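You operate a simulated robot arm through the tools that you are given. There is no shell and no other tool. Be economical: measure what you need, move in short steps, check, and stop when the job is done.

You run a simulated robot arm. Do the job below in one go: nothing can be reset, and whatever is moved stays where it is left.

TASK
Lock the drive off, then turn the chain tension into the green band.
Fine: set the clamp switch to free for the turn and clamp it again.

It is judged by the outcome, as a careful person would: the job done as asked, and still so three seconds after it is handed in. It fails if anything else is knocked over, pushed out of place, dropped, spilled or broken.

THE ROBOT
A 6-joint arm with a two-finger gripper, on a carriage that runs on a rail from [-1.924, 0.002] to [0.216, 0] (x, y) and turns from -161 to 171 degrees about z. Base frame: it is fixed where the carriage stands at the start and does not move with it; the origin is on the floor, on the carriage's upright axis, x ahead of it, y to its left, z up. Lengths are in m, angles in degrees, forces in N, time in s.
Its first joint turns from -115.0 to 115.0 degrees. Places, roughly: black clamp switch of the tension knob [1, 0, 0.5]; direction switch [0.9, -0.9, 0.6]; drive switch [0.9, 0.4, 0.5]; red stop [1.2, 0.2, 0.8]; speed switch [0.9, -0.7, 0.6]; tension knob [1, 0, 0.6]; yellow catch [1.2, -0.2, 0.8]; yellow lock bolt [0.9, 0.3, 0.5]. Payload 3.43 kg.
Tool frame: the origin (TCP) lies between the finger pads and is the grasp point; the fingertips stand 0.03 m ahead of it; z points along the fingers, y is the line along which they close. The gripper opens to 0.104 m. The gripper's body begins 0.057 m behind the TCP.
Orientation is that of the tool frame in the base frame, as [roll, pitch, yaw] about the fixed x, y, z axes, in that order (R = Rz(yaw) Ry(pitch) Rx(roll)). With the fingers straight down and closing along the base's y, the tool's x points along the base's -x, its y along +y and its z along -z.

THE INTERFACE
- The arm moves only by the tool drive_tool. Its argument "steps" is a list of rows, each an object (a shift or turn left out is 0, a gripper value left out holds the last) with "rotation": the turn, a rotation vector about the tool's x, y, z in degrees, a list of three; "delta_pos": the shift along the tool's x, y, z in m, a list of three; "claw": the closure, from 0 (fully open) to 1 (shut). In form: [{"rotation": [ax, ay, az], "delta_pos": [dx, dy, dz], "claw": claw}, ...]. A call has 1 to 20 rows; each row shifts and turns the commanded pose from where the row before left it, along the tool's axes as they then stand. A row lasts 0.2 s, in which the tool goes at most 0.05 m and 8.6 degrees; a call with a longer step from one row to the next is refused whole, and so is a gripper value outside its range. A pose out of reach is approached as far as the arm can. The call stops where the force on the tool passes 40 N (or 10 N more than at its start, if that is more) or the arm is blocked; 0.2 s more then pass. The fingers move at their own pace (about 0.072 m/s each) and stop on an object; they squeeze with about 20 N. The grip force told is the motor's: it shows also when the fingers shut on nothing. Time passes only in rows, and 0.2 s behind the last, so rows that do not move let the fingers close. The reply holds the time, the measured pose of the TCP, the force on the tool along the base axes, the opening and the grip force, in the units named above and with some noise, with the torque about the TCP (base axes, N m) and any sound that the robot's microphone picked up.
- Cameras (640 x 400 px; columns grow to the right, rows downward): "scene" is now at [0.0346, 0.1671, 1.417]; the picture's right is [-0.32, -0.95, 0.00], its down [-0.57, 0.19, -0.80] and it looks along [0.76, -0.26, -0.60] (base axes); focal length 272 px, centre (320, 200). "wrist" rides on the gripper at [0.067, 0.018, -0.09] in the tool frame; the picture's right is [-0.25, 0.97, 0.00], its down [-0.73, -0.19, -0.66] and it looks along [-0.64, -0.17, 0.75] (tool axes); focal length 218 px, centre (320, 200).
- grab_frame(camera): a new picture of that camera. No time passes.
- raise_lower(by): slides the trunk up (or, below 0, down) by that many m; the arm and the scene camera ride with it, the base frame stays. It gives what a move gives, with no picture.
- base_move(legs): drives the robot by 1 to 6 legs, each [ahead, left, turn to the left] in m, m and degrees, along the robot's own axes; the way and the turn of a leg run together, so that a leg with both is an arc; at most 1.5 m and 180 degrees a leg. The arm and the cameras ride along, it lands a little off, and it stops where it bumps. It keeps to its track: a leg is cut to what the track allows. It gives what a move gives.
- pan_tilt(pan, tilt): turns the head with the scene camera to pan (to the left, within 155 degrees either way) and tilt (down, from -29 to 69), counted from straight ahead of the robot. It gives what a move gives.
- probe_pixels(camera, pixels): for up to 12 pixels [column, row] of the newest picture of that camera ("zoom" is the newest enlarged one), the place [x, y, z] in the base frame of the surface seen there, good to about 0.003 m. No time passes.
- zoom(camera, box): a new picture of the part [left, top, right, bottom] of that camera's present view, enlarged. No time passes.
- sign_off(): hands the job in; it is judged then, once.

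Work in short steps. Measure before you move; look again where a grasp or a placing could have gone wrong, and mend it. You have 80 turns and 68 pictures in all, those below and enlarged ones among them. Open the gripper and draw the arm clear of the work before you hand the job in, unless the task says otherwise; then end with one line.

The tools are called after ">>>" by a JSON object that holds its "fn" and its "kwargs". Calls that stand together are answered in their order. drive_tool: Moves the arm, as the interface text tells. Its arguments: {"type":"object","properties":{"steps":{"type":"array","items":{"type":"object","properties":{"rotation":{"type":"array","items":{"type":"number"}},"delta_pos":{"type":"array","items":{"type":"number"}},"claw":{"type":"number"}}}}},"required":["steps"]} The other tools are called the same way: raise_lower (by) slides the trunk up or down; base_move (legs) drives the base; pan_tilt (pan, tilt) turns the head that bears the scene camera; grab_frame (camera) takes a picture; probe_pixels (camera, pixels) gives the place of the surface under pixels of a picture; zoom (camera, box) takes an enlarged picture of a part of a camera's view; sign_off () hands the job in.

At the start:

```text
t: 0.0
tcp_pos: [0.9145, 0.3728, 0.8255]
tool_rot: [180.0, -0.4, -180.0]
contact_force: [0.2, 0.1, -0.4]
wrist_torque: [0.02, 0.0, 0.0]
gripper_width: 0.1036
grasp_force: 0.1
trunk travel left (down, up): [-0.475, 0.515]
robot x, y, heading: [-0.0026, 0.0026, -0.1]
head pan, tilt: [-18.6, 36.6]
```

scene: 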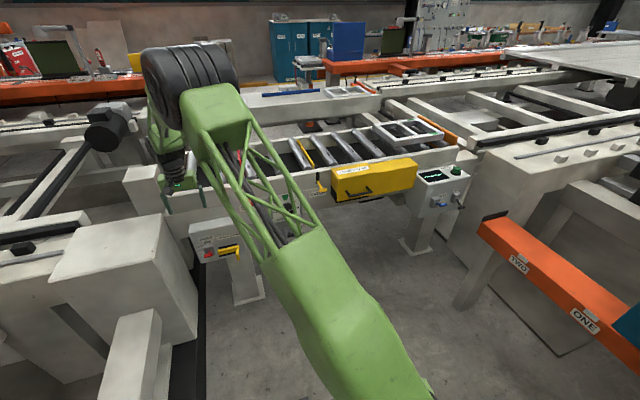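
wrist: 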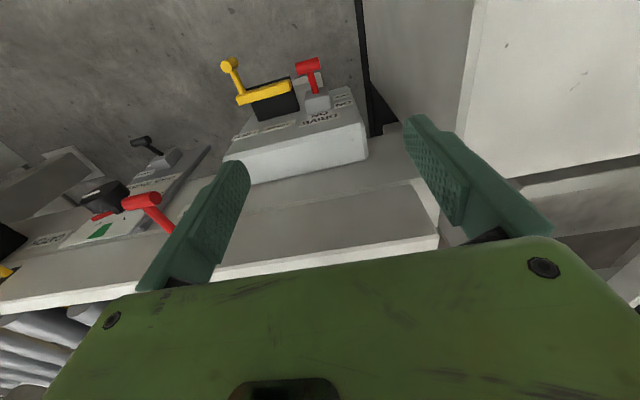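

The wrist view shows the drive box (red lever ~[308,70], yellow bolt ~[255,92]) and further left the tension knob and clamp switch. I enlarge these.

>>> {"fn": "zoom", "kwargs": {"camera": "wrist", "box": [200, 40, 400, 165]}}

>>> {"fn": "zoom", "kwargs": {"camera": "wrist", "box": [0, 120, 220, 280]}}

>>> {"fn": "zoom", "kwargs": {"camera": "scene", "box": [180, 140, 340, 280]}}

```text
3.20 times, centred on (300, 102) of wrist
```

zoom: 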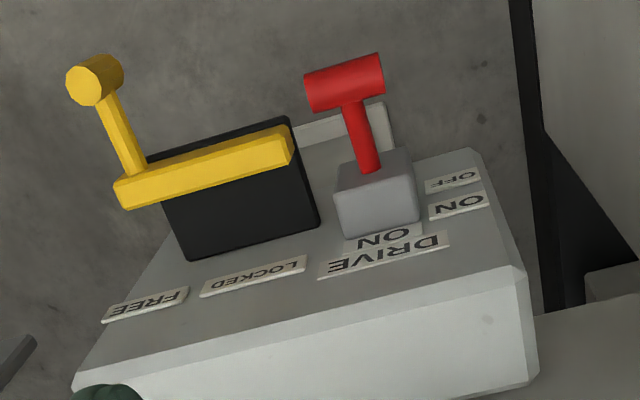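

```text
2.50 times, centred on (110, 200) of wrist
```

zoom: 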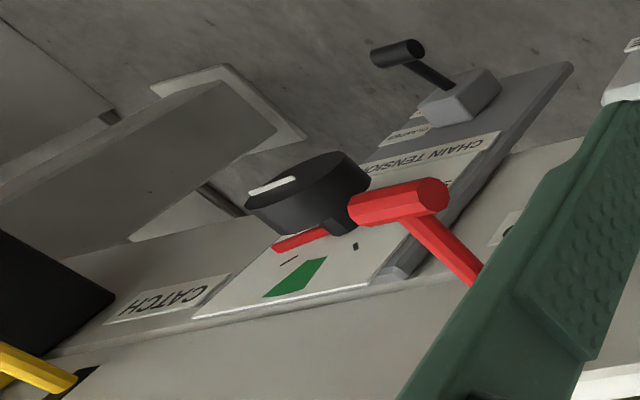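

```text
2.86 times, centred on (260, 210) of scene
```

zoom: 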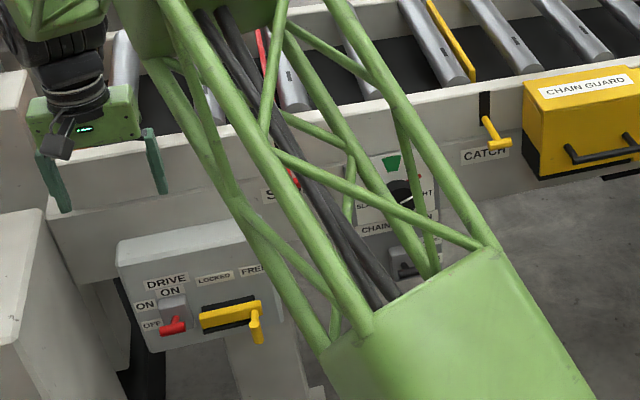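

Newest zoom is the scene one; I probe the drive panel parts there.

>>> {"fn": "probe_pixels", "kwargs": {"camera": "zoom", "pixels": [[172, 328], [172, 308], [146, 306], [150, 325], [250, 272], [212, 280], [258, 340], [255, 318], [235, 315], [130, 340], [210, 250], [480, 155]]}}

>>> {"fn": "probe_pixels", "kwargs": {"camera": "wrist", "pixels": [[308, 67], [318, 100], [229, 64], [262, 93], [240, 97], [285, 87], [316, 82], [342, 97], [343, 104], [140, 142], [165, 158], [100, 193]]}}

```text
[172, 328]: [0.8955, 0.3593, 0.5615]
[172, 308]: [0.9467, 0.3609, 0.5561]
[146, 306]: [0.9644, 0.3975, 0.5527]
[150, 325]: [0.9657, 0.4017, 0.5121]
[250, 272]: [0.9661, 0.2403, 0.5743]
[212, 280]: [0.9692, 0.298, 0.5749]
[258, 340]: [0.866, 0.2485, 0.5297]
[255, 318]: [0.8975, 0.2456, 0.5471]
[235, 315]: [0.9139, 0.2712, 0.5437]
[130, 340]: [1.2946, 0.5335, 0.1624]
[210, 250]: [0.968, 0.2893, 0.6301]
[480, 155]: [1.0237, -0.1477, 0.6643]
```

```text
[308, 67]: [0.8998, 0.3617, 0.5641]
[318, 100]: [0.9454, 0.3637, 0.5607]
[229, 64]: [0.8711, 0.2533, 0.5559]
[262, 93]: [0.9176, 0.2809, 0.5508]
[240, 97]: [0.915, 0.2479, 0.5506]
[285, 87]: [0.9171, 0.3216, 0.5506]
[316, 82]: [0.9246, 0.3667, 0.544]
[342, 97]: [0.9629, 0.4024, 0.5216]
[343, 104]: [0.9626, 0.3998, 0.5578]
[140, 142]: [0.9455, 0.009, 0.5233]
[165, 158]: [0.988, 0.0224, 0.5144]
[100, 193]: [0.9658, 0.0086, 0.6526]
```

The drive lever head is at about [0.897, 0.361, 0.563], tilted up to ON (ON label z 0.555, OFF label z 0.517). I shut the fingers and come down above the head.

>>> {"fn": "drive_tool", "kwargs": {"steps": [{"claw": 1, "delta_pos": [0.01, -0.006, 0]}, {"delta_pos": [0.007, -0.006, 0.03], "claw": 1}, {"delta_pos": [0, 0, 0.045]}, {"delta_pos": [0, 0, 0.045]}, {"delta_pos": [0, 0, 0.045]}, {"delta_pos": [0, 0, 0.02]}, {}]}}

>>> {"fn": "grab_frame", "kwargs": {"camera": "wrist"}}

```text
t: 1.6
tcp_pos: [0.8971, 0.3635, 0.6402]
tool_rot: [-179.9, -0.3, -180.0]
contact_force: [-0.1, -0.5, -0.5]
wrist_torque: [-0.01, -0.01, -0.03]
gripper_width: 0.0
grasp_force: 20.0
trunk travel left (down, up): [-0.475, 0.515]
robot x, y, heading: [0.0009, 0.0005, 0.2]
head pan, tilt: [-18.6, 36.6]
```

```text
62 pictures are left
```

wrist: 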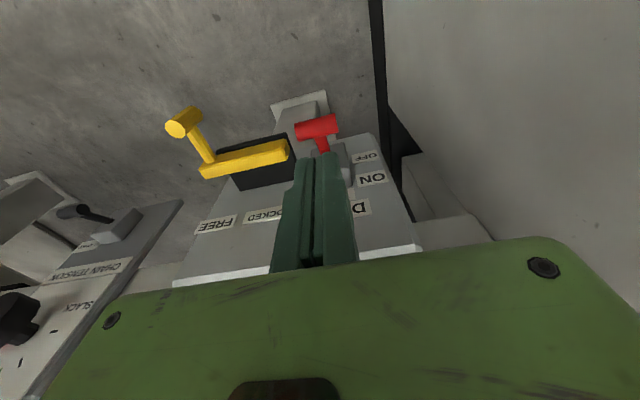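

The shut fingertips (~[320,155]) are right above the red head. I press down slowly.

>>> {"fn": "drive_tool", "kwargs": {"steps": [{"delta_pos": [0, 0, 0.02]}, {"delta_pos": [0, 0, 0.015]}, {"delta_pos": [0, 0, 0.01]}, {"delta_pos": [0, 0, 0.01]}, {"delta_pos": [0, 0, 0.01]}, {"delta_pos": [0, 0, 0.01]}, {"delta_pos": [0, 0, 0.01]}, {}]}}

>>> {"fn": "zoom", "kwargs": {"camera": "scene", "box": [180, 140, 340, 280]}}

```text
t: 3.4
tcp_pos: [0.897, 0.3618, 0.5559]
tool_rot: [-179.9, -0.3, 179.9]
contact_force: [0.4, -0.4, -0.5]
wrist_torque: [0.04, 0.01, -0.03]
gripper_width: 0.0001
grasp_force: 34.8
trunk travel left (down, up): [-0.475, 0.515]
robot x, y, heading: [0.0, -0.0031, -0.1]
head pan, tilt: [-18.6, 36.6]
```

```text
2.86 times, centred on (260, 210) of scene
```

zoom: 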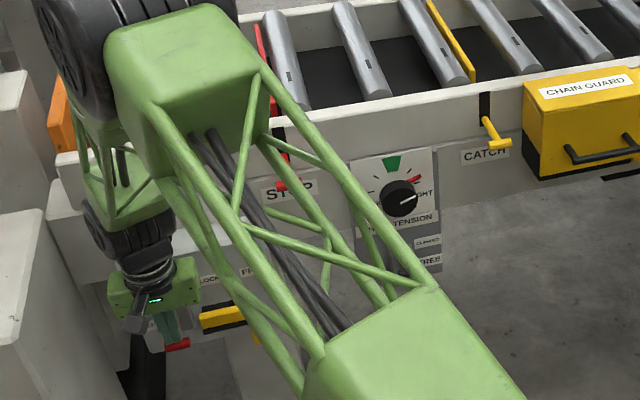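

No force left at z 0.556; the lever seems to have snapped down. I rise, step to the free side of the yellow bolt's knob, and look.

>>> {"fn": "drive_tool", "kwargs": {"steps": [{"delta_pos": [0, 0, -0.05]}, {"delta_pos": [0, 0, -0.05]}, {"delta_pos": [0.01, -0.045, 0]}, {"delta_pos": [0.01, -0.045, 0]}, {"delta_pos": [0.007, -0.045, 0]}, {"delta_pos": [0, -0.022, 0]}, {}]}}

>>> {"fn": "grab_frame", "kwargs": {"camera": "wrist"}}

```text
t: 5.0
tcp_pos: [0.8666, 0.2033, 0.6621]
tool_rot: [180.0, 0.1, -179.9]
contact_force: [0.0, 0.7, 0.5]
wrist_torque: [0.01, 0.0, -0.01]
gripper_width: 0.0002
grasp_force: 34.6
trunk travel left (down, up): [-0.475, 0.515]
robot x, y, heading: [0.0019, 0.0012, 0.1]
head pan, tilt: [-18.6, 36.6]
```

```text
60 pictures are left
```

wrist: 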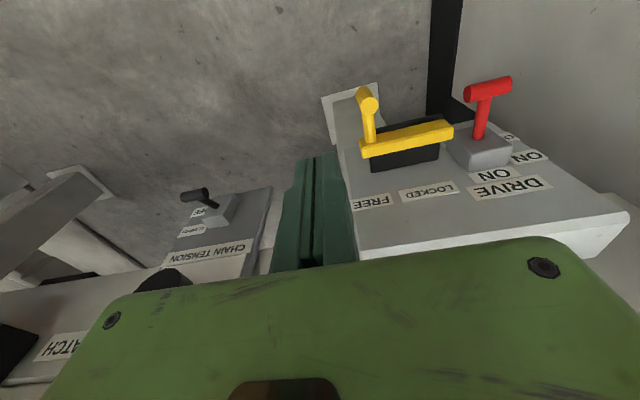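

I check the red lever's position and the yellow knob.

>>> {"fn": "probe_pixels", "kwargs": {"camera": "wrist", "pixels": [[488, 88], [480, 125], [478, 150], [366, 100], [370, 128], [405, 132], [448, 128], [195, 195], [213, 205], [495, 178]]}}

>>> {"fn": "zoom", "kwargs": {"camera": "wrist", "box": [340, 60, 580, 220]}}

```text
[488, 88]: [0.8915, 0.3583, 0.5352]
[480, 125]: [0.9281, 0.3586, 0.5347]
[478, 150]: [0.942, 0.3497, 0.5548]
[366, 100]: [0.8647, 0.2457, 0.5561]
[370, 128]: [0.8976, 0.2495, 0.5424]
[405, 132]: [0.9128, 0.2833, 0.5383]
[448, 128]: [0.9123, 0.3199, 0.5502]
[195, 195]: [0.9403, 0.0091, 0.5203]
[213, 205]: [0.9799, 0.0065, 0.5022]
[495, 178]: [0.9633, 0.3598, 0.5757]
```

```text
2.50 times, centred on (460, 140) of wrist
```

zoom: 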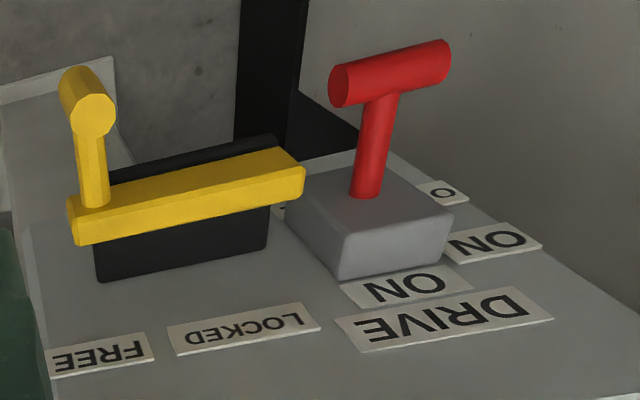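

The lever stands only about level (head z ~0.53), half-way to OFF. I return over it and press further down until resistance.

>>> {"fn": "drive_tool", "kwargs": {"steps": [{"delta_pos": [-0.007, 0.045, 0]}, {"delta_pos": [-0.01, 0.045, 0]}, {"delta_pos": [-0.01, 0.045, 0]}, {"delta_pos": [0, 0.02, 0]}, {"delta_pos": [0, 0, 0.05]}, {"delta_pos": [0, 0, 0.04]}, {"delta_pos": [0, 0, 0.012]}, {"delta_pos": [0, 0, 0.01]}, {"delta_pos": [0, 0, 0.01]}, {"delta_pos": [0, 0, 0.007]}, {}]}}

>>> {"fn": "grab_frame", "kwargs": {"camera": "wrist"}}

```text
t: 7.1
tcp_pos: [0.8974, 0.36, 0.5379]
tool_rot: [180.0, -0.2, 180.0]
contact_force: [-1.4, 0.7, 10.8]
wrist_torque: [0.06, -0.12, -0.03]
gripper_width: 0.0
grasp_force: 34.3
trunk travel left (down, up): [-0.475, 0.515]
robot x, y, heading: [0.002, 0.0005, -0.1]
head pan, tilt: [-18.6, 36.6]
stopped in row 10: the force on the tool passed its limit at 52 N (the readings are from after the stop); the commanded pose is now the measured one
```

```text
58 pictures are left
```

wrist: 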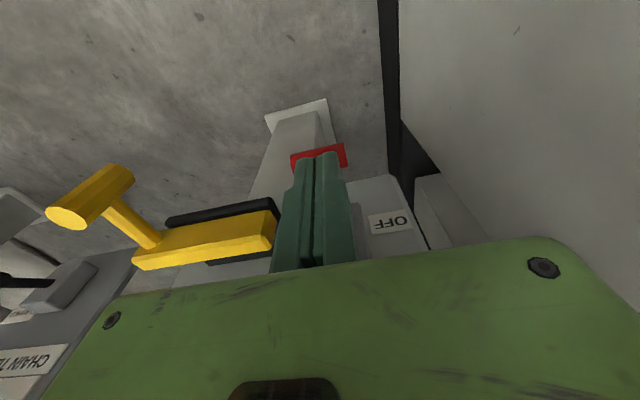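

It hit the end stop (52 N) at z 0.538, so the lever should now be fully down. I rise and go to the bolt's free side again.

>>> {"fn": "drive_tool", "kwargs": {"steps": [{"delta_pos": [0, 0, -0.05]}, {"delta_pos": [0, 0, -0.05]}, {"delta_pos": [0.01, -0.045, -0.02]}, {"delta_pos": [0.01, -0.045, 0]}, {"delta_pos": [0.007, -0.045, 0]}, {"delta_pos": [0, -0.02, 0]}, {}]}}

>>> {"fn": "zoom", "kwargs": {"camera": "wrist", "box": [340, 60, 580, 220]}}

>>> {"fn": "probe_pixels", "kwargs": {"camera": "zoom", "pixels": [[390, 72], [375, 120], [90, 110], [300, 200]]}}

```text
refused: row 3 steps farther than a row can; nothing moved
```

```text
2.50 times, centred on (460, 140) of wrist
```

zoom: 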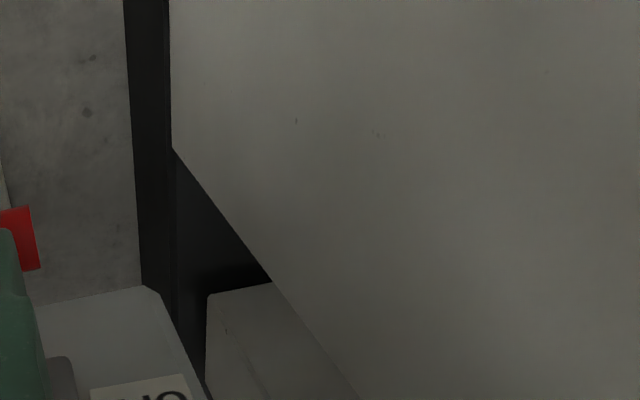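

```text
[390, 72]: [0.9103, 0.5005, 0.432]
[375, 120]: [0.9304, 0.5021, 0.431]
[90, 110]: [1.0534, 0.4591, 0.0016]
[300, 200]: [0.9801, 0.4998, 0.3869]
```

That row was too long; I send it again with shorter rows.

>>> {"fn": "drive_tool", "kwargs": {"steps": [{"delta_pos": [0, 0, -0.05]}, {"delta_pos": [0, 0, -0.05]}, {"delta_pos": [0, 0, -0.02]}, {"delta_pos": [0.01, -0.045, 0]}, {"delta_pos": [0.01, -0.045, 0]}, {"delta_pos": [0.007, -0.045, 0]}, {"delta_pos": [0, -0.02, 0]}, {}]}}

>>> {"fn": "zoom", "kwargs": {"camera": "wrist", "box": [340, 60, 580, 220]}}

```text
t: 8.9
tcp_pos: [0.8673, 0.2062, 0.6618]
tool_rot: [179.9, 0.1, -180.0]
contact_force: [0.8, 0.2, 0.1]
wrist_torque: [-0.02, 0.0, -0.02]
gripper_width: 0.0
grasp_force: 34.4
trunk travel left (down, up): [-0.475, 0.515]
robot x, y, heading: [-0.0002, 0.0029, 0.1]
head pan, tilt: [-18.6, 36.6]
```

```text
2.50 times, centred on (460, 140) of wrist
```

zoom: 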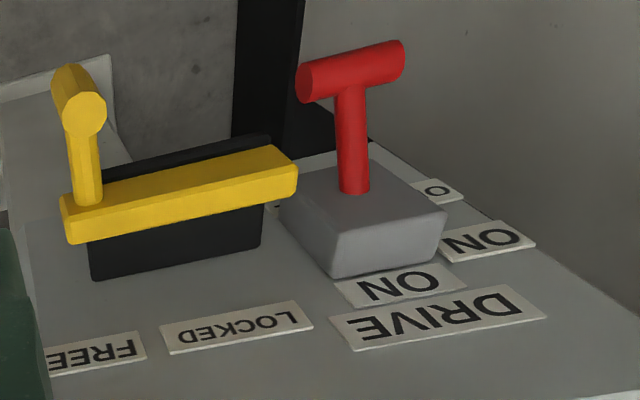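

I probe the lever to see how far down it stayed.

>>> {"fn": "probe_pixels", "kwargs": {"camera": "zoom", "pixels": [[375, 65], [335, 75], [350, 110], [352, 150], [354, 180], [310, 90], [380, 170], [385, 240], [375, 225], [440, 190], [488, 240], [400, 283]]}}

>>> {"fn": "zoom", "kwargs": {"camera": "scene", "box": [190, 200, 290, 280]}}

```text
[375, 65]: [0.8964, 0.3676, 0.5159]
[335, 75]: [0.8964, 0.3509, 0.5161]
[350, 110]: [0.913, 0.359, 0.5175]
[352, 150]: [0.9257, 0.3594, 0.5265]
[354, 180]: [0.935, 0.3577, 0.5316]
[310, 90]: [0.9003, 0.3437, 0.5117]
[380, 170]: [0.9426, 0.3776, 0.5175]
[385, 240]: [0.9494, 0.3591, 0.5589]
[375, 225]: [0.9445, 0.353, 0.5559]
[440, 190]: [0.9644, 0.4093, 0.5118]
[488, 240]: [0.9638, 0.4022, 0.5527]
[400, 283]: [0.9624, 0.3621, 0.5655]
```

```text
5.00 times, centred on (240, 240) of scene
```

zoom: 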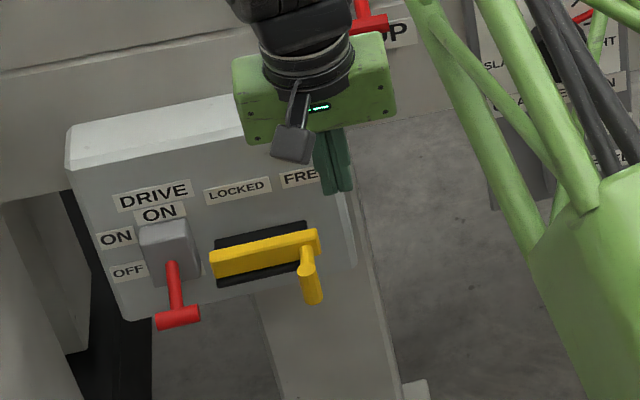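

The red lever head is at z 0.514, down beside OFF. Now I lower beside the yellow knob and push it to +y (LOCKED).

>>> {"fn": "drive_tool", "kwargs": {"steps": [{"delta_pos": [-0.006, 0, 0.04]}, {"delta_pos": [0, 0, 0.04]}, {"delta_pos": [0, 0, 0.028]}, {"delta_pos": [0, 0.015, 0]}, {"delta_pos": [0, 0.01, 0]}, {"delta_pos": [0, 0.01, 0]}, {"delta_pos": [0, 0.01, 0]}, {"delta_pos": [0, 0.01, 0]}, {"delta_pos": [0, 0.01, 0]}, {"delta_pos": [0, 0.007, 0]}, {}]}}

>>> {"fn": "grab_frame", "kwargs": {"camera": "wrist"}}

>>> {"fn": "zoom", "kwargs": {"camera": "scene", "box": [190, 200, 290, 280]}}

```text
t: 11.3
tcp_pos: [0.8745, 0.2785, 0.5497]
tool_rot: [180.0, 0.0, 180.0]
contact_force: [-0.4, -0.3, 0.3]
wrist_torque: [0.02, -0.01, 0.0]
gripper_width: 0.0001
grasp_force: 34.6
trunk travel left (down, up): [-0.475, 0.515]
robot x, y, heading: [-0.0035, -0.001, -0.0]
head pan, tilt: [-18.6, 36.6]
```

```text
54 pictures are left
```

wrist: 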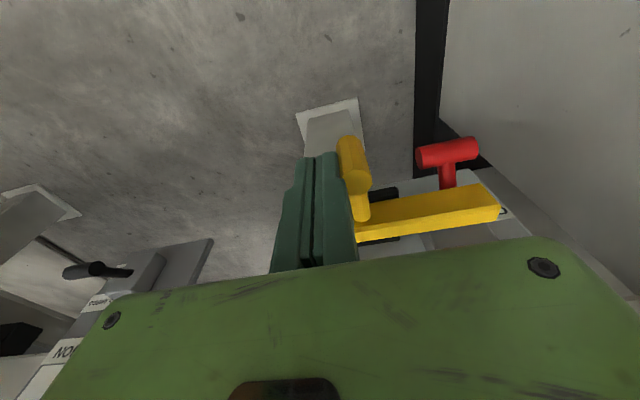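

```text
5.00 times, centred on (240, 240) of scene
```

zoom: 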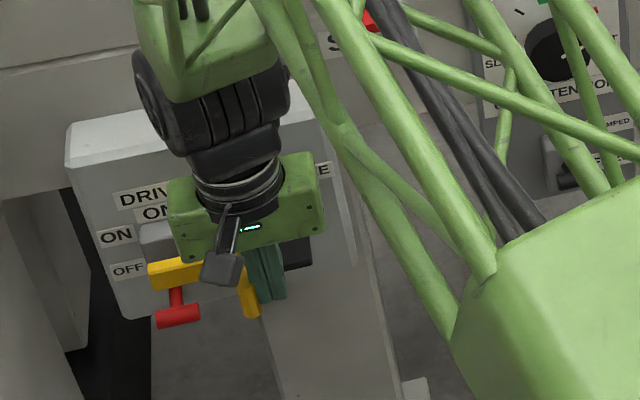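

The bolt slid over the lever with little force so far. I push on gently to its stop.

>>> {"fn": "drive_tool", "kwargs": {"steps": [{"delta_pos": [0, 0.008, 0]}, {"delta_pos": [0, 0.006, 0]}, {"delta_pos": [0, 0.006, 0]}, {"delta_pos": [0, 0.006, 0]}, {}]}}

>>> {"fn": "grab_frame", "kwargs": {"camera": "wrist"}}

```text
t: 11.8
tcp_pos: [0.8746, 0.2797, 0.5497]
tool_rot: [-179.9, -0.3, 179.8]
contact_force: [-0.3, -2.0, 1.9]
wrist_torque: [0.03, -0.01, 0.0]
gripper_width: 0.0
grasp_force: 35.0
trunk travel left (down, up): [-0.475, 0.515]
robot x, y, heading: [-0.0013, -0.0011, -0.5]
head pan, tilt: [-18.6, 36.6]
stopped in row 2: the force on the tool passed its limit at 46 N (the readings are from after the stop); the commanded pose is now the measured one
```

```text
52 pictures are left
```

wrist: 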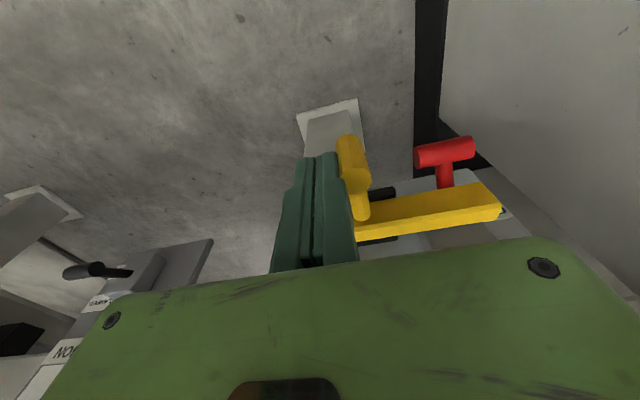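

The bolt is at its end stop. I draw off, rise, and move back toward the tension panel for a look.

>>> {"fn": "drive_tool", "kwargs": {"steps": [{"delta_pos": [0, -0.02, 0]}, {"delta_pos": [0, -0.03, -0.03]}, {"delta_pos": [0, 0, -0.05]}, {"delta_pos": [0, 0, -0.05]}, {"delta_pos": [0.03, -0.03, 0]}, {"delta_pos": [0.04, -0.02, 0]}, {"delta_pos": [0.04, -0.02, 0]}, {"delta_pos": [0.04, -0.02, 0]}, {}]}}

>>> {"fn": "grab_frame", "kwargs": {"camera": "wrist"}}

>>> {"fn": "grab_frame", "kwargs": {"camera": "scene"}}

```text
t: 13.8
tcp_pos: [0.7248, 0.1429, 0.6817]
tool_rot: [-179.9, -0.2, 179.8]
contact_force: [-0.1, -0.5, 0.5]
wrist_torque: [0.02, 0.0, -0.01]
gripper_width: 0.0003
grasp_force: 34.9
trunk travel left (down, up): [-0.475, 0.515]
robot x, y, heading: [-0.003, 0.0003, -0.3]
head pan, tilt: [-18.6, 36.6]
```

```text
51 pictures are left
```

wrist: 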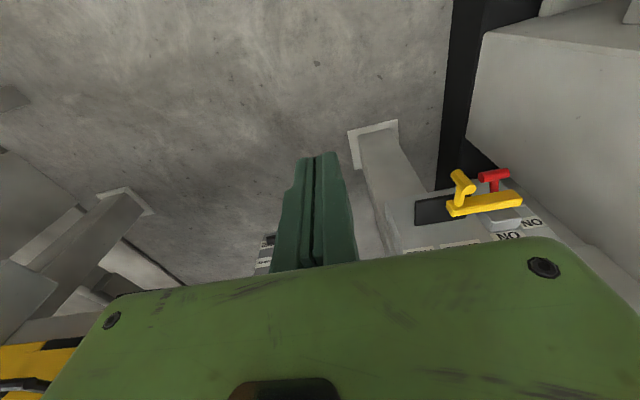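

```text
50 pictures are left
```

scene: 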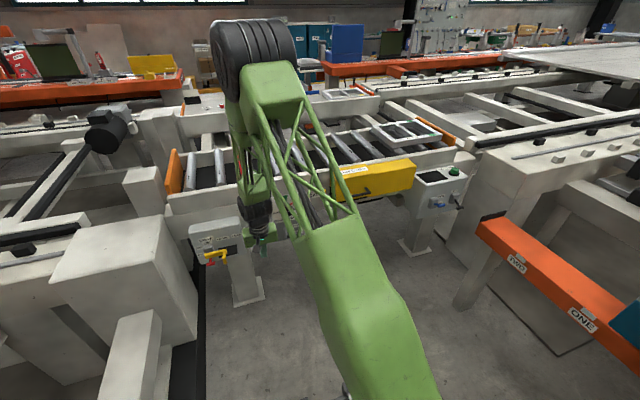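

Drive is locked (yellow bolt above the lowered red lever at [490,190]). Now I tilt the tool toward horizontal (turn about tool y) while moving in front of the tension panel, then look.

>>> {"fn": "drive_tool", "kwargs": {"steps": [{"rotation": [0, -8.5, 0], "claw": 0.5}, {"rotation": [0, -8.5, 0]}, {"rotation": [0, -8.5, 0]}, {"rotation": [0, -8.5, 0]}, {"rotation": [0, -8.5, 0]}, {"rotation": [0, -7.5, 0]}, {"delta_pos": [0, -0.045, 0]}, {"delta_pos": [0, -0.045, 0]}, {"delta_pos": [0, -0.045, 0]}, {}]}}

>>> {"fn": "grab_frame", "kwargs": {"camera": "wrist"}}

```text
t: 16.0
tcp_pos: [0.7219, 0.0071, 0.6857]
tool_rot: [-179.9, 49.9, 179.7]
contact_force: [0.3, -0.5, -0.2]
wrist_torque: [-0.03, 0.0, 0.01]
gripper_width: 0.0517
grasp_force: 0.0
out of reach, approached as far as the arm can: row 2, 3
trunk travel left (down, up): [-0.475, 0.515]
robot x, y, heading: [0.003, -0.0021, -0.1]
head pan, tilt: [-18.6, 36.6]
```

```text
49 pictures are left
```

wrist: 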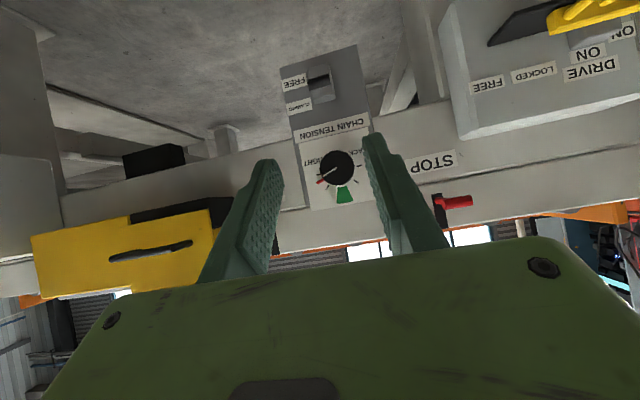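

The tension panel shows upside down at [335,140]. I enlarge it.

>>> {"fn": "zoom", "kwargs": {"camera": "wrist", "box": [265, 50, 405, 215]}}

>>> {"fn": "probe_pixels", "kwargs": {"camera": "wrist", "pixels": [[320, 72], [318, 85], [310, 90], [295, 82], [298, 106], [335, 165], [344, 196], [335, 128], [320, 181], [362, 155], [312, 162], [348, 180]]}}

```text
2.42 times, centred on (335, 132) of wrist
```

zoom: 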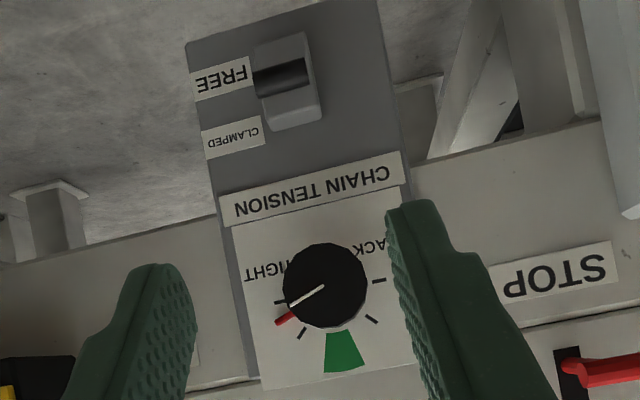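

```text
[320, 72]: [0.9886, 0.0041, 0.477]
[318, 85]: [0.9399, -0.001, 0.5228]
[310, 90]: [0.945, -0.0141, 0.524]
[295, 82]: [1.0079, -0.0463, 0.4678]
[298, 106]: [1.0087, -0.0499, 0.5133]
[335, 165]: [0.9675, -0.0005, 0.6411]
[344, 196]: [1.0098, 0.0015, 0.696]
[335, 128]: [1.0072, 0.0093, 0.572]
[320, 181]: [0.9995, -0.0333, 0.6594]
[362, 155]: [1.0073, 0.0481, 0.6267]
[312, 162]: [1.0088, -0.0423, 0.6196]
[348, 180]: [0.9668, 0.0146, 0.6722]
```

The panel face is at x ≈ 1.009, knob front at x ≈ 0.967 around z 0.645; the red pointer/white line points right-and-up (TIGHT side), green is straight up; the clamp lever is up at CLAMPED (head [0.94, 0, 0.523]). I bring the tool horizontal, in front of the panel.

>>> {"fn": "drive_tool", "kwargs": {"steps": [{"delta_pos": [-0.026, 0, 0.031]}, {"rotation": [0, -8, 0]}, {"rotation": [0, -8, 0]}, {"rotation": [0, -8, 0]}, {"rotation": [0, -8, 0]}, {"rotation": [0, -8, 0]}, {}]}}

>>> {"fn": "grab_frame", "kwargs": {"camera": "wrist"}}

```text
t: 17.6
tcp_pos: [0.7637, 0.0046, 0.6846]
tool_rot: [-110.6, 89.9, -110.8]
contact_force: [0.9, -0.3, -0.6]
wrist_torque: [0.03, -0.03, -0.01]
gripper_width: 0.0521
grasp_force: 0.0
trunk travel left (down, up): [-0.475, 0.515]
robot x, y, heading: [-0.0029, -0.0023, -0.6]
head pan, tilt: [-18.6, 36.6]
```

```text
47 pictures are left
```

wrist: 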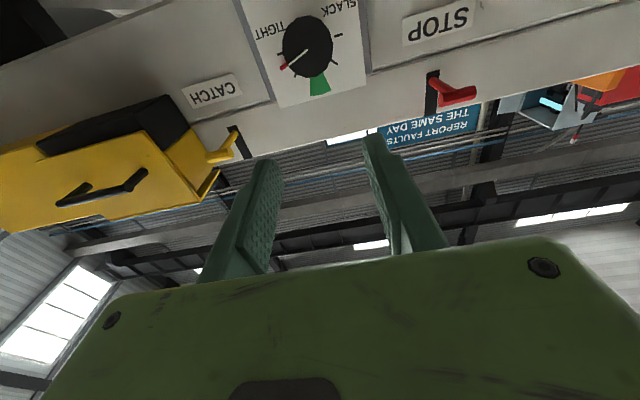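

Tool is horizontal. I measure the knob, pointer and green band in an enlarged view.

>>> {"fn": "zoom", "kwargs": {"camera": "wrist", "box": [235, 0, 385, 115]}}

>>> {"fn": "drive_tool", "kwargs": {"steps": [{"delta_pos": [0.04, 0, 0], "claw": 1}, {"delta_pos": [0.04, 0, 0]}, {"delta_pos": [0.04, 0, 0]}, {}]}}

>>> {"fn": "zoom", "kwargs": {"camera": "wrist", "box": [235, 50, 385, 165]}}

>>> {"fn": "grab_frame", "kwargs": {"camera": "wrist"}}

```text
3.48 times, centred on (310, 58) of wrist
```

zoom: 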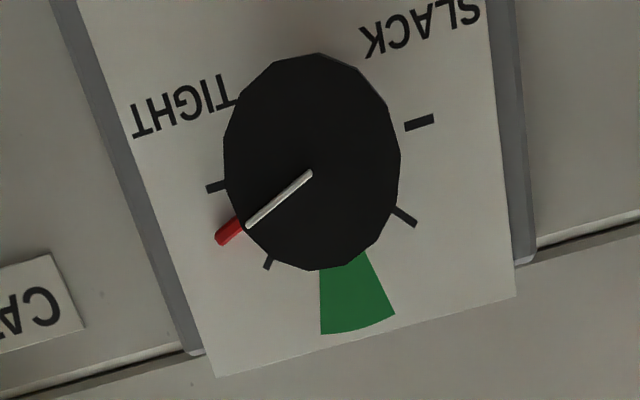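

```text
t: 18.6
tcp_pos: [0.792, 0.0072, 0.5737]
tool_rot: [-172.8, 89.6, -173.1]
contact_force: [-0.3, -1.0, 0.6]
wrist_torque: [0.0, -0.02, 0.0]
gripper_width: 0.0
grasp_force: 20.1
out of reach, approached as far as the arm can: row 1, 2, 3
trunk travel left (down, up): [-0.475, 0.515]
robot x, y, heading: [-0.0026, -0.0009, -0.1]
head pan, tilt: [-18.6, 36.6]
```

```text
3.48 times, centred on (310, 108) of wrist
```

zoom: 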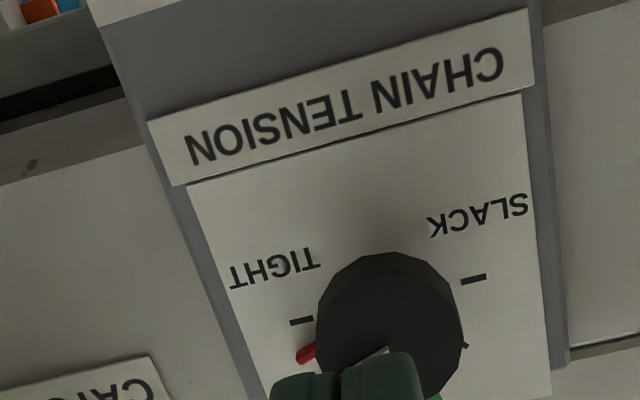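

```text
44 pictures are left
```

wrist: 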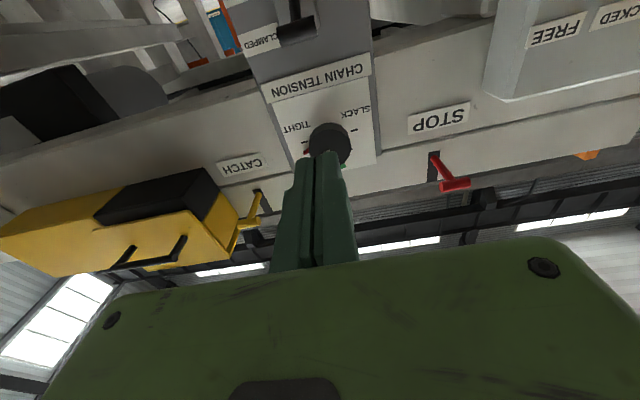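

The knob's red pointer sits right-up; green is at the top. First the clamp: I move the shut fingers forward above the clamp lever head.

>>> {"fn": "drive_tool", "kwargs": {"steps": [{"delta_pos": [0, 0, 0.04]}, {"delta_pos": [0, 0, 0.04]}, {"delta_pos": [0, -0.003, 0.035]}, {}]}}

>>> {"fn": "grab_frame", "kwargs": {"camera": "wrist"}}

```text
t: 19.6
tcp_pos: [0.9071, 0.0037, 0.5717]
tool_rot: [-153.9, 89.9, -154.2]
contact_force: [-0.2, 0.3, 0.5]
wrist_torque: [-0.02, -0.02, 0.03]
gripper_width: 0.0
grasp_force: 19.5
trunk travel left (down, up): [-0.475, 0.515]
robot x, y, heading: [-0.0017, -0.0011, -0.4]
head pan, tilt: [-18.6, 36.6]
```

```text
43 pictures are left
```

wrist: 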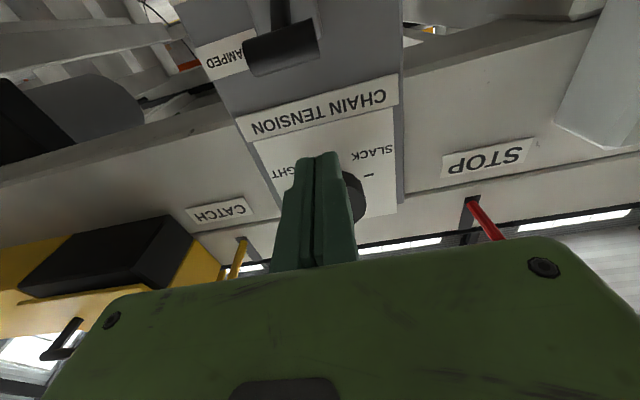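

Fingers are above the clamp lever's black bar (~[280,45]). I probe it before pressing.

>>> {"fn": "probe_pixels", "kwargs": {"camera": "wrist", "pixels": [[280, 45], [250, 58], [312, 42], [282, 62], [282, 12], [320, 158], [355, 195]]}}

```text
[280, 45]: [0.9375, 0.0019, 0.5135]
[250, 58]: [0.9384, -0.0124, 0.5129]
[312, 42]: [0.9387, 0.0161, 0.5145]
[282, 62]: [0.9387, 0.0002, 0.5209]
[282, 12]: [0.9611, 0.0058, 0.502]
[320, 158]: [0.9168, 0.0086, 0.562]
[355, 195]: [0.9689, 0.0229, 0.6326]
```

Head centre ≈ [0.946, 0.002, 0.516]. I go 12 mm further in and press down until it stops.

>>> {"fn": "drive_tool", "kwargs": {"steps": [{"delta_pos": [0, 0, 0.012]}, {"delta_pos": [0.02, 0, 0]}, {"delta_pos": [0.012, 0, 0]}, {"delta_pos": [0.01, 0, 0]}, {"delta_pos": [0.01, 0, 0]}, {"delta_pos": [0.01, 0, 0]}, {"delta_pos": [0.01, 0, 0]}, {"delta_pos": [0.008, 0, 0]}, {"delta_pos": [0.006, 0, 0]}, {"delta_pos": [0.006, 0, 0]}, {}]}}

>>> {"fn": "grab_frame", "kwargs": {"camera": "wrist"}}

```text
t: 22.0
tcp_pos: [0.9181, 0.0026, 0.4813]
tool_rot: [-53.8, 89.9, -54.3]
contact_force: [-1.9, 0.1, 16.1]
wrist_torque: [0.01, -0.3, 0.08]
gripper_width: 0.0061
grasp_force: 35.1
trunk travel left (down, up): [-0.475, 0.515]
robot x, y, heading: [-0.0013, 0.0001, -0.3]
head pan, tilt: [-18.6, 36.6]
```

```text
42 pictures are left
```

wrist: 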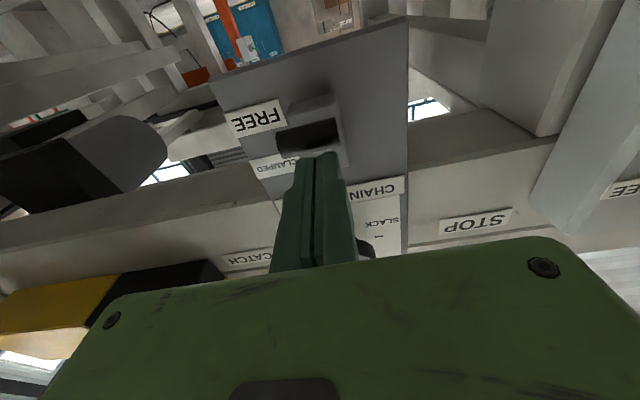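

The lever went down with 16 N on the fingers. I press a few mm more to make sure of the end stop.

>>> {"fn": "drive_tool", "kwargs": {"steps": [{"delta_pos": [0.005, 0, 0]}, {"delta_pos": [0.005, 0, 0]}, {"delta_pos": [0.005, 0, 0]}, {}]}}

>>> {"fn": "probe_pixels", "kwargs": {"camera": "wrist", "pixels": [[300, 140], [325, 130], [310, 108], [255, 118], [280, 165]]}}

```text
t: 22.4
tcp_pos: [0.9198, 0.0039, 0.4801]
tool_rot: [-4.3, 89.4, -4.5]
contact_force: [-7.3, -0.5, 28.3]
wrist_torque: [0.07, -0.49, -0.29]
gripper_width: 0.0062
grasp_force: 34.8
trunk travel left (down, up): [-0.475, 0.515]
robot x, y, heading: [-0.0022, -0.0025, -0.2]
head pan, tilt: [-18.6, 36.6]
stopped in row 2: the force on the tool passed its limit at 44 N (the readings are from after the stop); the commanded pose is now the measured one
```

```text
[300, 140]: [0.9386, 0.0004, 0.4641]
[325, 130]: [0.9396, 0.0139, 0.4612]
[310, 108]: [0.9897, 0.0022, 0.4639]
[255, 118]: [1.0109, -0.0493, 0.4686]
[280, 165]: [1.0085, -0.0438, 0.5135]
```

The clamp lever is at its lower stop beside FREE (head z ≈0.463). I open the fingers and draw back straight, then look.

>>> {"fn": "drive_tool", "kwargs": {"steps": [{"claw": 0.3}, {"claw": 0.3}, {"claw": 0.3}, {"delta_pos": [0, 0, -0.04]}, {"delta_pos": [0, 0, -0.04]}, {"delta_pos": [-0.02, 0, -0.035]}, {"delta_pos": [-0.04, 0, 0]}, {"delta_pos": [-0.04, 0, 0]}, {}]}}

>>> {"fn": "grab_frame", "kwargs": {"camera": "wrist"}}

```text
t: 22.7
tcp_pos: [0.9207, 0.0046, 0.4834]
tool_rot: [-3.9, 89.0, -4.1]
contact_force: [-0.5, 1.9, 11.3]
wrist_torque: [0.01, 0.9, -0.18]
gripper_width: 0.038
grasp_force: 0.0
trunk travel left (down, up): [-0.475, 0.515]
robot x, y, heading: [-0.0023, 0.0027, -0.0]
head pan, tilt: [-18.6, 36.6]
stopped in row 1: the force on the tool passed its limit at 44 N (the readings are from after the stop); the commanded pose is now the measured one
```

```text
41 pictures are left
```

wrist: 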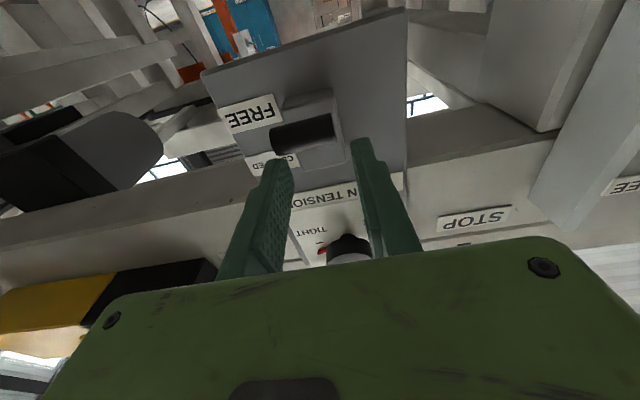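

The fingers released; I finish opening and draw back.

>>> {"fn": "drive_tool", "kwargs": {"steps": [{"claw": 0.3}, {"claw": 0.3}, {"delta_pos": [0, 0, -0.04]}, {"delta_pos": [0, 0, -0.04]}, {"delta_pos": [-0.02, 0, -0.035]}, {"delta_pos": [-0.04, 0, 0]}, {"delta_pos": [-0.04, 0, 0]}, {}]}}

>>> {"fn": "grab_frame", "kwargs": {"camera": "wrist"}}

```text
t: 24.5
tcp_pos: [0.8106, 0.0031, 0.5792]
tool_rot: [-4.3, 89.5, -4.6]
contact_force: [-0.3, -0.3, 0.1]
wrist_torque: [-0.03, 0.01, 0.02]
gripper_width: 0.0724
grasp_force: 0.0
out of reach, approached as far as the arm can: row 5
trunk travel left (down, up): [-0.475, 0.515]
robot x, y, heading: [-0.0025, 0.0017, -0.2]
head pan, tilt: [-18.6, 36.6]
```

```text
40 pictures are left
```

wrist: 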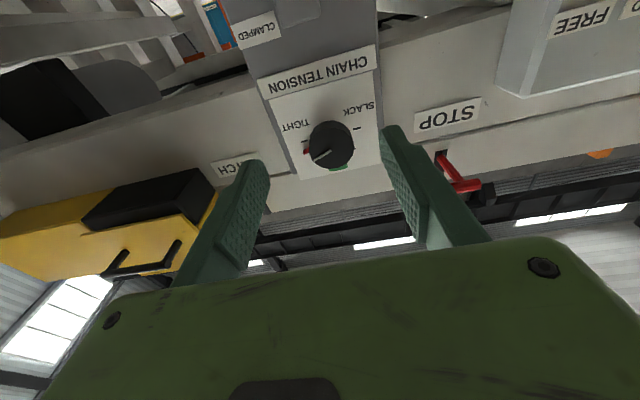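

Now I rise to the knob's height and measure its rim for the centre.

>>> {"fn": "drive_tool", "kwargs": {"steps": [{"delta_pos": [-0.04, 0, 0], "claw": 0}, {"delta_pos": [-0.03, 0, 0]}, {}]}}

>>> {"fn": "zoom", "kwargs": {"camera": "wrist", "box": [265, 0, 425, 115]}}

```text
t: 25.3
tcp_pos: [0.8085, 0.0023, 0.6489]
tool_rot: [-4.7, 89.4, -5.1]
contact_force: [-0.1, 0.0, -0.3]
wrist_torque: [0.0, 0.01, 0.0]
gripper_width: 0.1038
grasp_force: 0.1
trunk travel left (down, up): [-0.475, 0.515]
robot x, y, heading: [-0.0026, -0.0008, -0.5]
head pan, tilt: [-18.6, 36.6]
```

```text
3.48 times, centred on (345, 58) of wrist
```

zoom: 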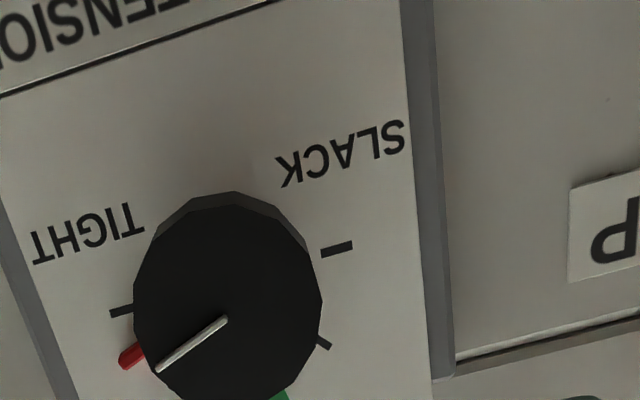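

>>> {"fn": "probe_pixels", "kwargs": {"camera": "zoom", "pixels": [[138, 300], [316, 290], [230, 208], [222, 322], [162, 366], [340, 249], [121, 311], [124, 360], [323, 342], [210, 395], [245, 395], [134, 352]]}}

```text
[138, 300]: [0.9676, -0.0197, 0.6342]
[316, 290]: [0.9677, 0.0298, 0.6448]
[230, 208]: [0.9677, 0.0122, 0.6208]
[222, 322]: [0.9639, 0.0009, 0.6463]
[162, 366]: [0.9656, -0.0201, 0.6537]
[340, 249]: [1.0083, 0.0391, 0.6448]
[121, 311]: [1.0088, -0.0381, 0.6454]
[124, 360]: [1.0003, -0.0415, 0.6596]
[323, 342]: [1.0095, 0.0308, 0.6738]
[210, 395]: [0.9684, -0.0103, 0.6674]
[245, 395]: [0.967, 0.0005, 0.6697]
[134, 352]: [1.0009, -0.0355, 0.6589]
```

Knob centre is y≈0.0005, z≈0.645 (ticks at ±0.0385), radius ≈0.03; pointer ≈20° above right, green centred at 90°. So I need about −70° about the tool z. I centre, pre-turn +32°, and advance so the tips end at x≈0.988.

>>> {"fn": "drive_tool", "kwargs": {"steps": [{"delta_pos": [0.004, -0.002, 0]}, {"rotation": [0, 0, 8]}, {"rotation": [0, 0, 8]}, {"rotation": [0, 0, 8]}, {"rotation": [0, 0, 8]}, {"delta_pos": [0, 0, 0.045]}, {"delta_pos": [0, 0, 0.045]}, {}]}}

>>> {"fn": "grab_frame", "kwargs": {"camera": "wrist"}}

```text
t: 27.1
tcp_pos: [0.8979, 0.001, 0.6477]
tool_rot: [88.9, 58.1, 88.8]
contact_force: [-0.1, -0.8, 0.6]
wrist_torque: [0.0, -0.02, 0.02]
gripper_width: 0.1038
grasp_force: 0.1
trunk travel left (down, up): [-0.475, 0.515]
robot x, y, heading: [-0.0022, -0.0005, -0.3]
head pan, tilt: [-18.6, 36.6]
```

```text
38 pictures are left
```

wrist: 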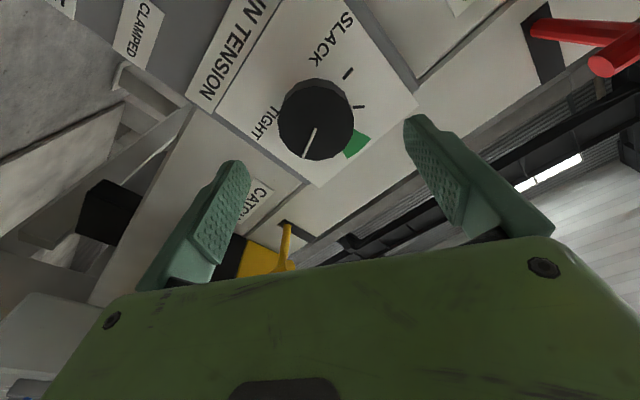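

Aligned. I check the red STOP lever, catch and guard for clearance before advancing.

>>> {"fn": "probe_pixels", "kwargs": {"camera": "wrist", "pixels": [[610, 62], [560, 30], [287, 260], [318, 105], [312, 152], [355, 145]]}}

>>> {"fn": "drive_tool", "kwargs": {"steps": [{"delta_pos": [0.002, -0.0013, 0.02]}, {}]}}

```text
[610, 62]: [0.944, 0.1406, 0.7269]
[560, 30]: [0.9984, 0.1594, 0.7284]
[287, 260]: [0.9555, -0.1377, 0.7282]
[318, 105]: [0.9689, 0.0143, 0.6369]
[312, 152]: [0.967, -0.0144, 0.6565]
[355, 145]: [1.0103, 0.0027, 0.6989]
```

```text
t: 27.7
tcp_pos: [0.9201, 0.0005, 0.6451]
tool_rot: [88.9, 58.1, 88.7]
contact_force: [-0.4, 0.7, 0.0]
wrist_torque: [-0.01, 0.0, 0.02]
gripper_width: 0.1042
grasp_force: 0.1
trunk travel left (down, up): [-0.475, 0.515]
robot x, y, heading: [-0.0007, 0.0001, -0.2]
head pan, tilt: [-18.6, 36.6]
```

Clearances are fine (STOP and catch >0.12 m off axis). I advance to x≈0.958 and close on the knob.

>>> {"fn": "drive_tool", "kwargs": {"steps": [{"delta_pos": [0, 0, 0.02]}, {"delta_pos": [0, 0, 0.018]}, {"claw": 1}, {"claw": 1}, {"claw": 1}, {"claw": 1}, {}]}}

>>> {"fn": "grab_frame", "kwargs": {"camera": "wrist"}}

```text
t: 29.3
tcp_pos: [0.957, 0.0006, 0.6443]
tool_rot: [88.8, 58.0, 88.7]
contact_force: [8.2, -1.7, 0.1]
wrist_torque: [0.01, 0.3, -0.58]
gripper_width: 0.0573
grasp_force: 45.1
trunk travel left (down, up): [-0.475, 0.515]
robot x, y, heading: [-0.0014, 0.001, -0.2]
head pan, tilt: [-18.6, 36.6]
```

```text
37 pictures are left
```

wrist: 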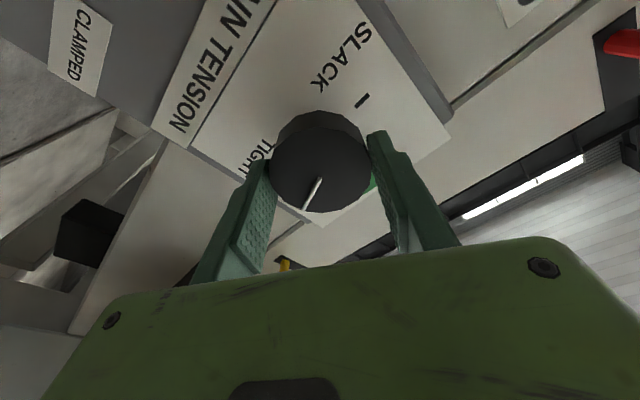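

Knob gripped (57 mm). I turn −24° first and check that it follows.

>>> {"fn": "drive_tool", "kwargs": {"steps": [{"rotation": [0, 0, -6]}, {"rotation": [0, 0, -6]}, {"rotation": [0, 0, -6]}, {"rotation": [0, 0, -6]}, {}]}}

>>> {"fn": "grab_frame", "kwargs": {"camera": "wrist"}}

```text
t: 30.5
tcp_pos: [0.9574, 0.0004, 0.6444]
tool_rot: [85.8, 82.1, 85.6]
contact_force: [-0.6, -10.0, 0.0]
wrist_torque: [0.02, -0.3, 0.46]
gripper_width: 0.0576
grasp_force: 45.4
trunk travel left (down, up): [-0.475, 0.515]
robot x, y, heading: [-0.0048, 0.0038, 0.2]
head pan, tilt: [-18.6, 36.6]
```

```text
36 pictures are left
```

wrist: 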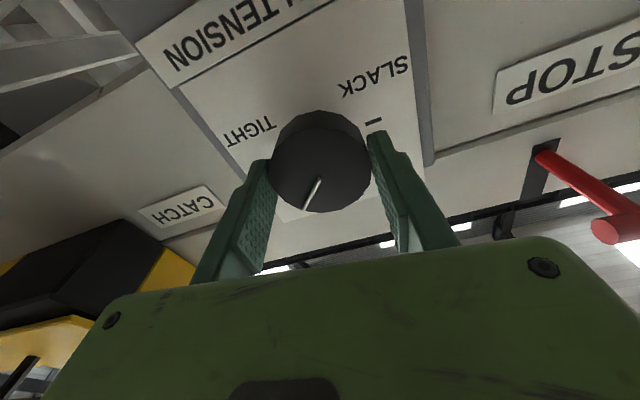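

The white line kept its place in the gripper while the panel turned, so the knob follows. I turn the remaining −46°.

>>> {"fn": "drive_tool", "kwargs": {"steps": [{"rotation": [0, 0, -6]}, {"rotation": [0, 0, -6]}, {"rotation": [0, 0, -6]}, {"rotation": [0, 0, -6]}, {"rotation": [0, 0, -6]}, {"rotation": [0, 0, -6]}, {"rotation": [0, 0, -6]}, {"rotation": [0, 0, -4]}, {}]}}

>>> {"fn": "grab_frame", "kwargs": {"camera": "wrist"}}

```text
t: 32.5
tcp_pos: [0.9575, 0.0001, 0.6446]
tool_rot: [-89.1, 51.9, -89.7]
contact_force: [2.4, -19.9, 2.9]
wrist_torque: [0.01, 0.18, 0.09]
gripper_width: 0.0577
grasp_force: 45.0
trunk travel left (down, up): [-0.475, 0.515]
robot x, y, heading: [-0.0, -0.0031, -0.3]
head pan, tilt: [-18.6, 36.6]
```

```text
35 pictures are left
```

wrist: 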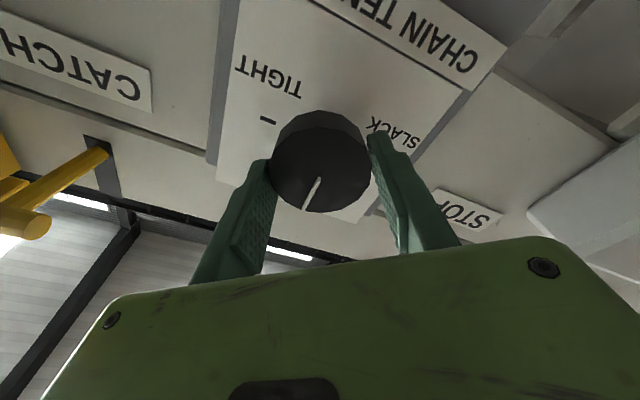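

I probe the white line to read its angle before releasing.

>>> {"fn": "zoom", "kwargs": {"camera": "wrist", "box": [260, 100, 390, 220]}}

>>> {"fn": "probe_pixels", "kwargs": {"camera": "wrist", "pixels": [[319, 180], [307, 208], [313, 195]]}}

```text
3.33 times, centred on (325, 160) of wrist
```

zoom: 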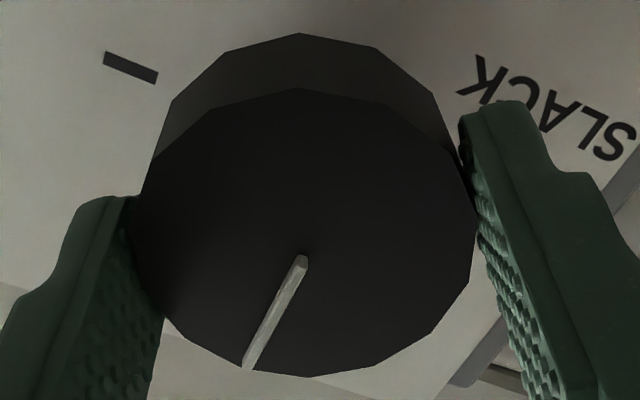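

```text
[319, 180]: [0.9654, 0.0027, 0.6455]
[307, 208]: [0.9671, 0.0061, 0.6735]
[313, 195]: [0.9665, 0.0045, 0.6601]
```

Line direction reads ≈90–97°. I release, back straight off and look at the red pointer.

>>> {"fn": "drive_tool", "kwargs": {"steps": [{"claw": 0}, {"claw": 0}, {"claw": 0}, {"claw": 0}, {"delta_pos": [0, 0, -0.045]}, {"delta_pos": [0, 0, -0.045]}, {"delta_pos": [0, 0, -0.04]}, {}]}}

>>> {"fn": "grab_frame", "kwargs": {"camera": "wrist"}}

```text
t: 34.3
tcp_pos: [0.8267, 0.0009, 0.6448]
tool_rot: [-89.1, 52.0, -89.7]
contact_force: [-0.5, 0.0, 1.3]
wrist_torque: [0.02, -0.02, 0.0]
gripper_width: 0.104
grasp_force: 0.0
trunk travel left (down, up): [-0.475, 0.515]
robot x, y, heading: [-0.0008, 0.0024, -0.3]
head pan, tilt: [-18.6, 36.6]
```

```text
33 pictures are left
```

wrist: 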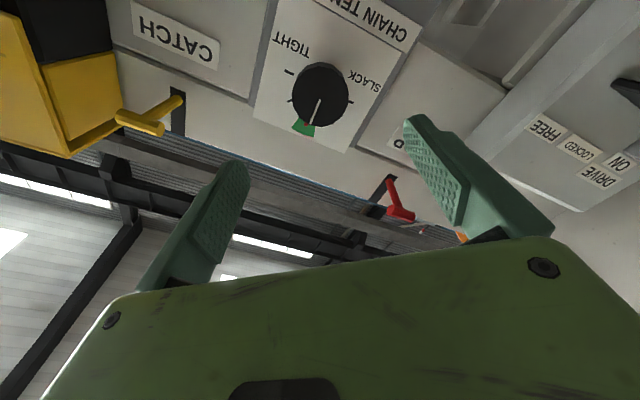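

>>> {"fn": "zoom", "kwargs": {"camera": "wrist", "box": [265, 50, 375, 150]}}

```text
4.00 times, centred on (320, 100) of wrist
```

zoom: 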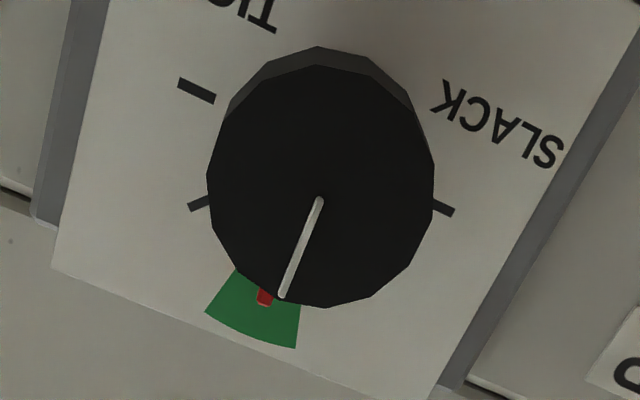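

The red pointer stands over the green. I probe the pointer and band edges.

>>> {"fn": "probe_pixels", "kwargs": {"camera": "zoom", "pixels": [[264, 298], [208, 310], [294, 345], [250, 335], [198, 90], [240, 275], [298, 308]]}}

```text
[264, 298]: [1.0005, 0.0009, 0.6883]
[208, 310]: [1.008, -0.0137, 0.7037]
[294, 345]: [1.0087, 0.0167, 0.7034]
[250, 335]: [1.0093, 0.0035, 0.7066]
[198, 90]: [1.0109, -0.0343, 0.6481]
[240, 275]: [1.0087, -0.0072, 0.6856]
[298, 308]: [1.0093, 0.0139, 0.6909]
```

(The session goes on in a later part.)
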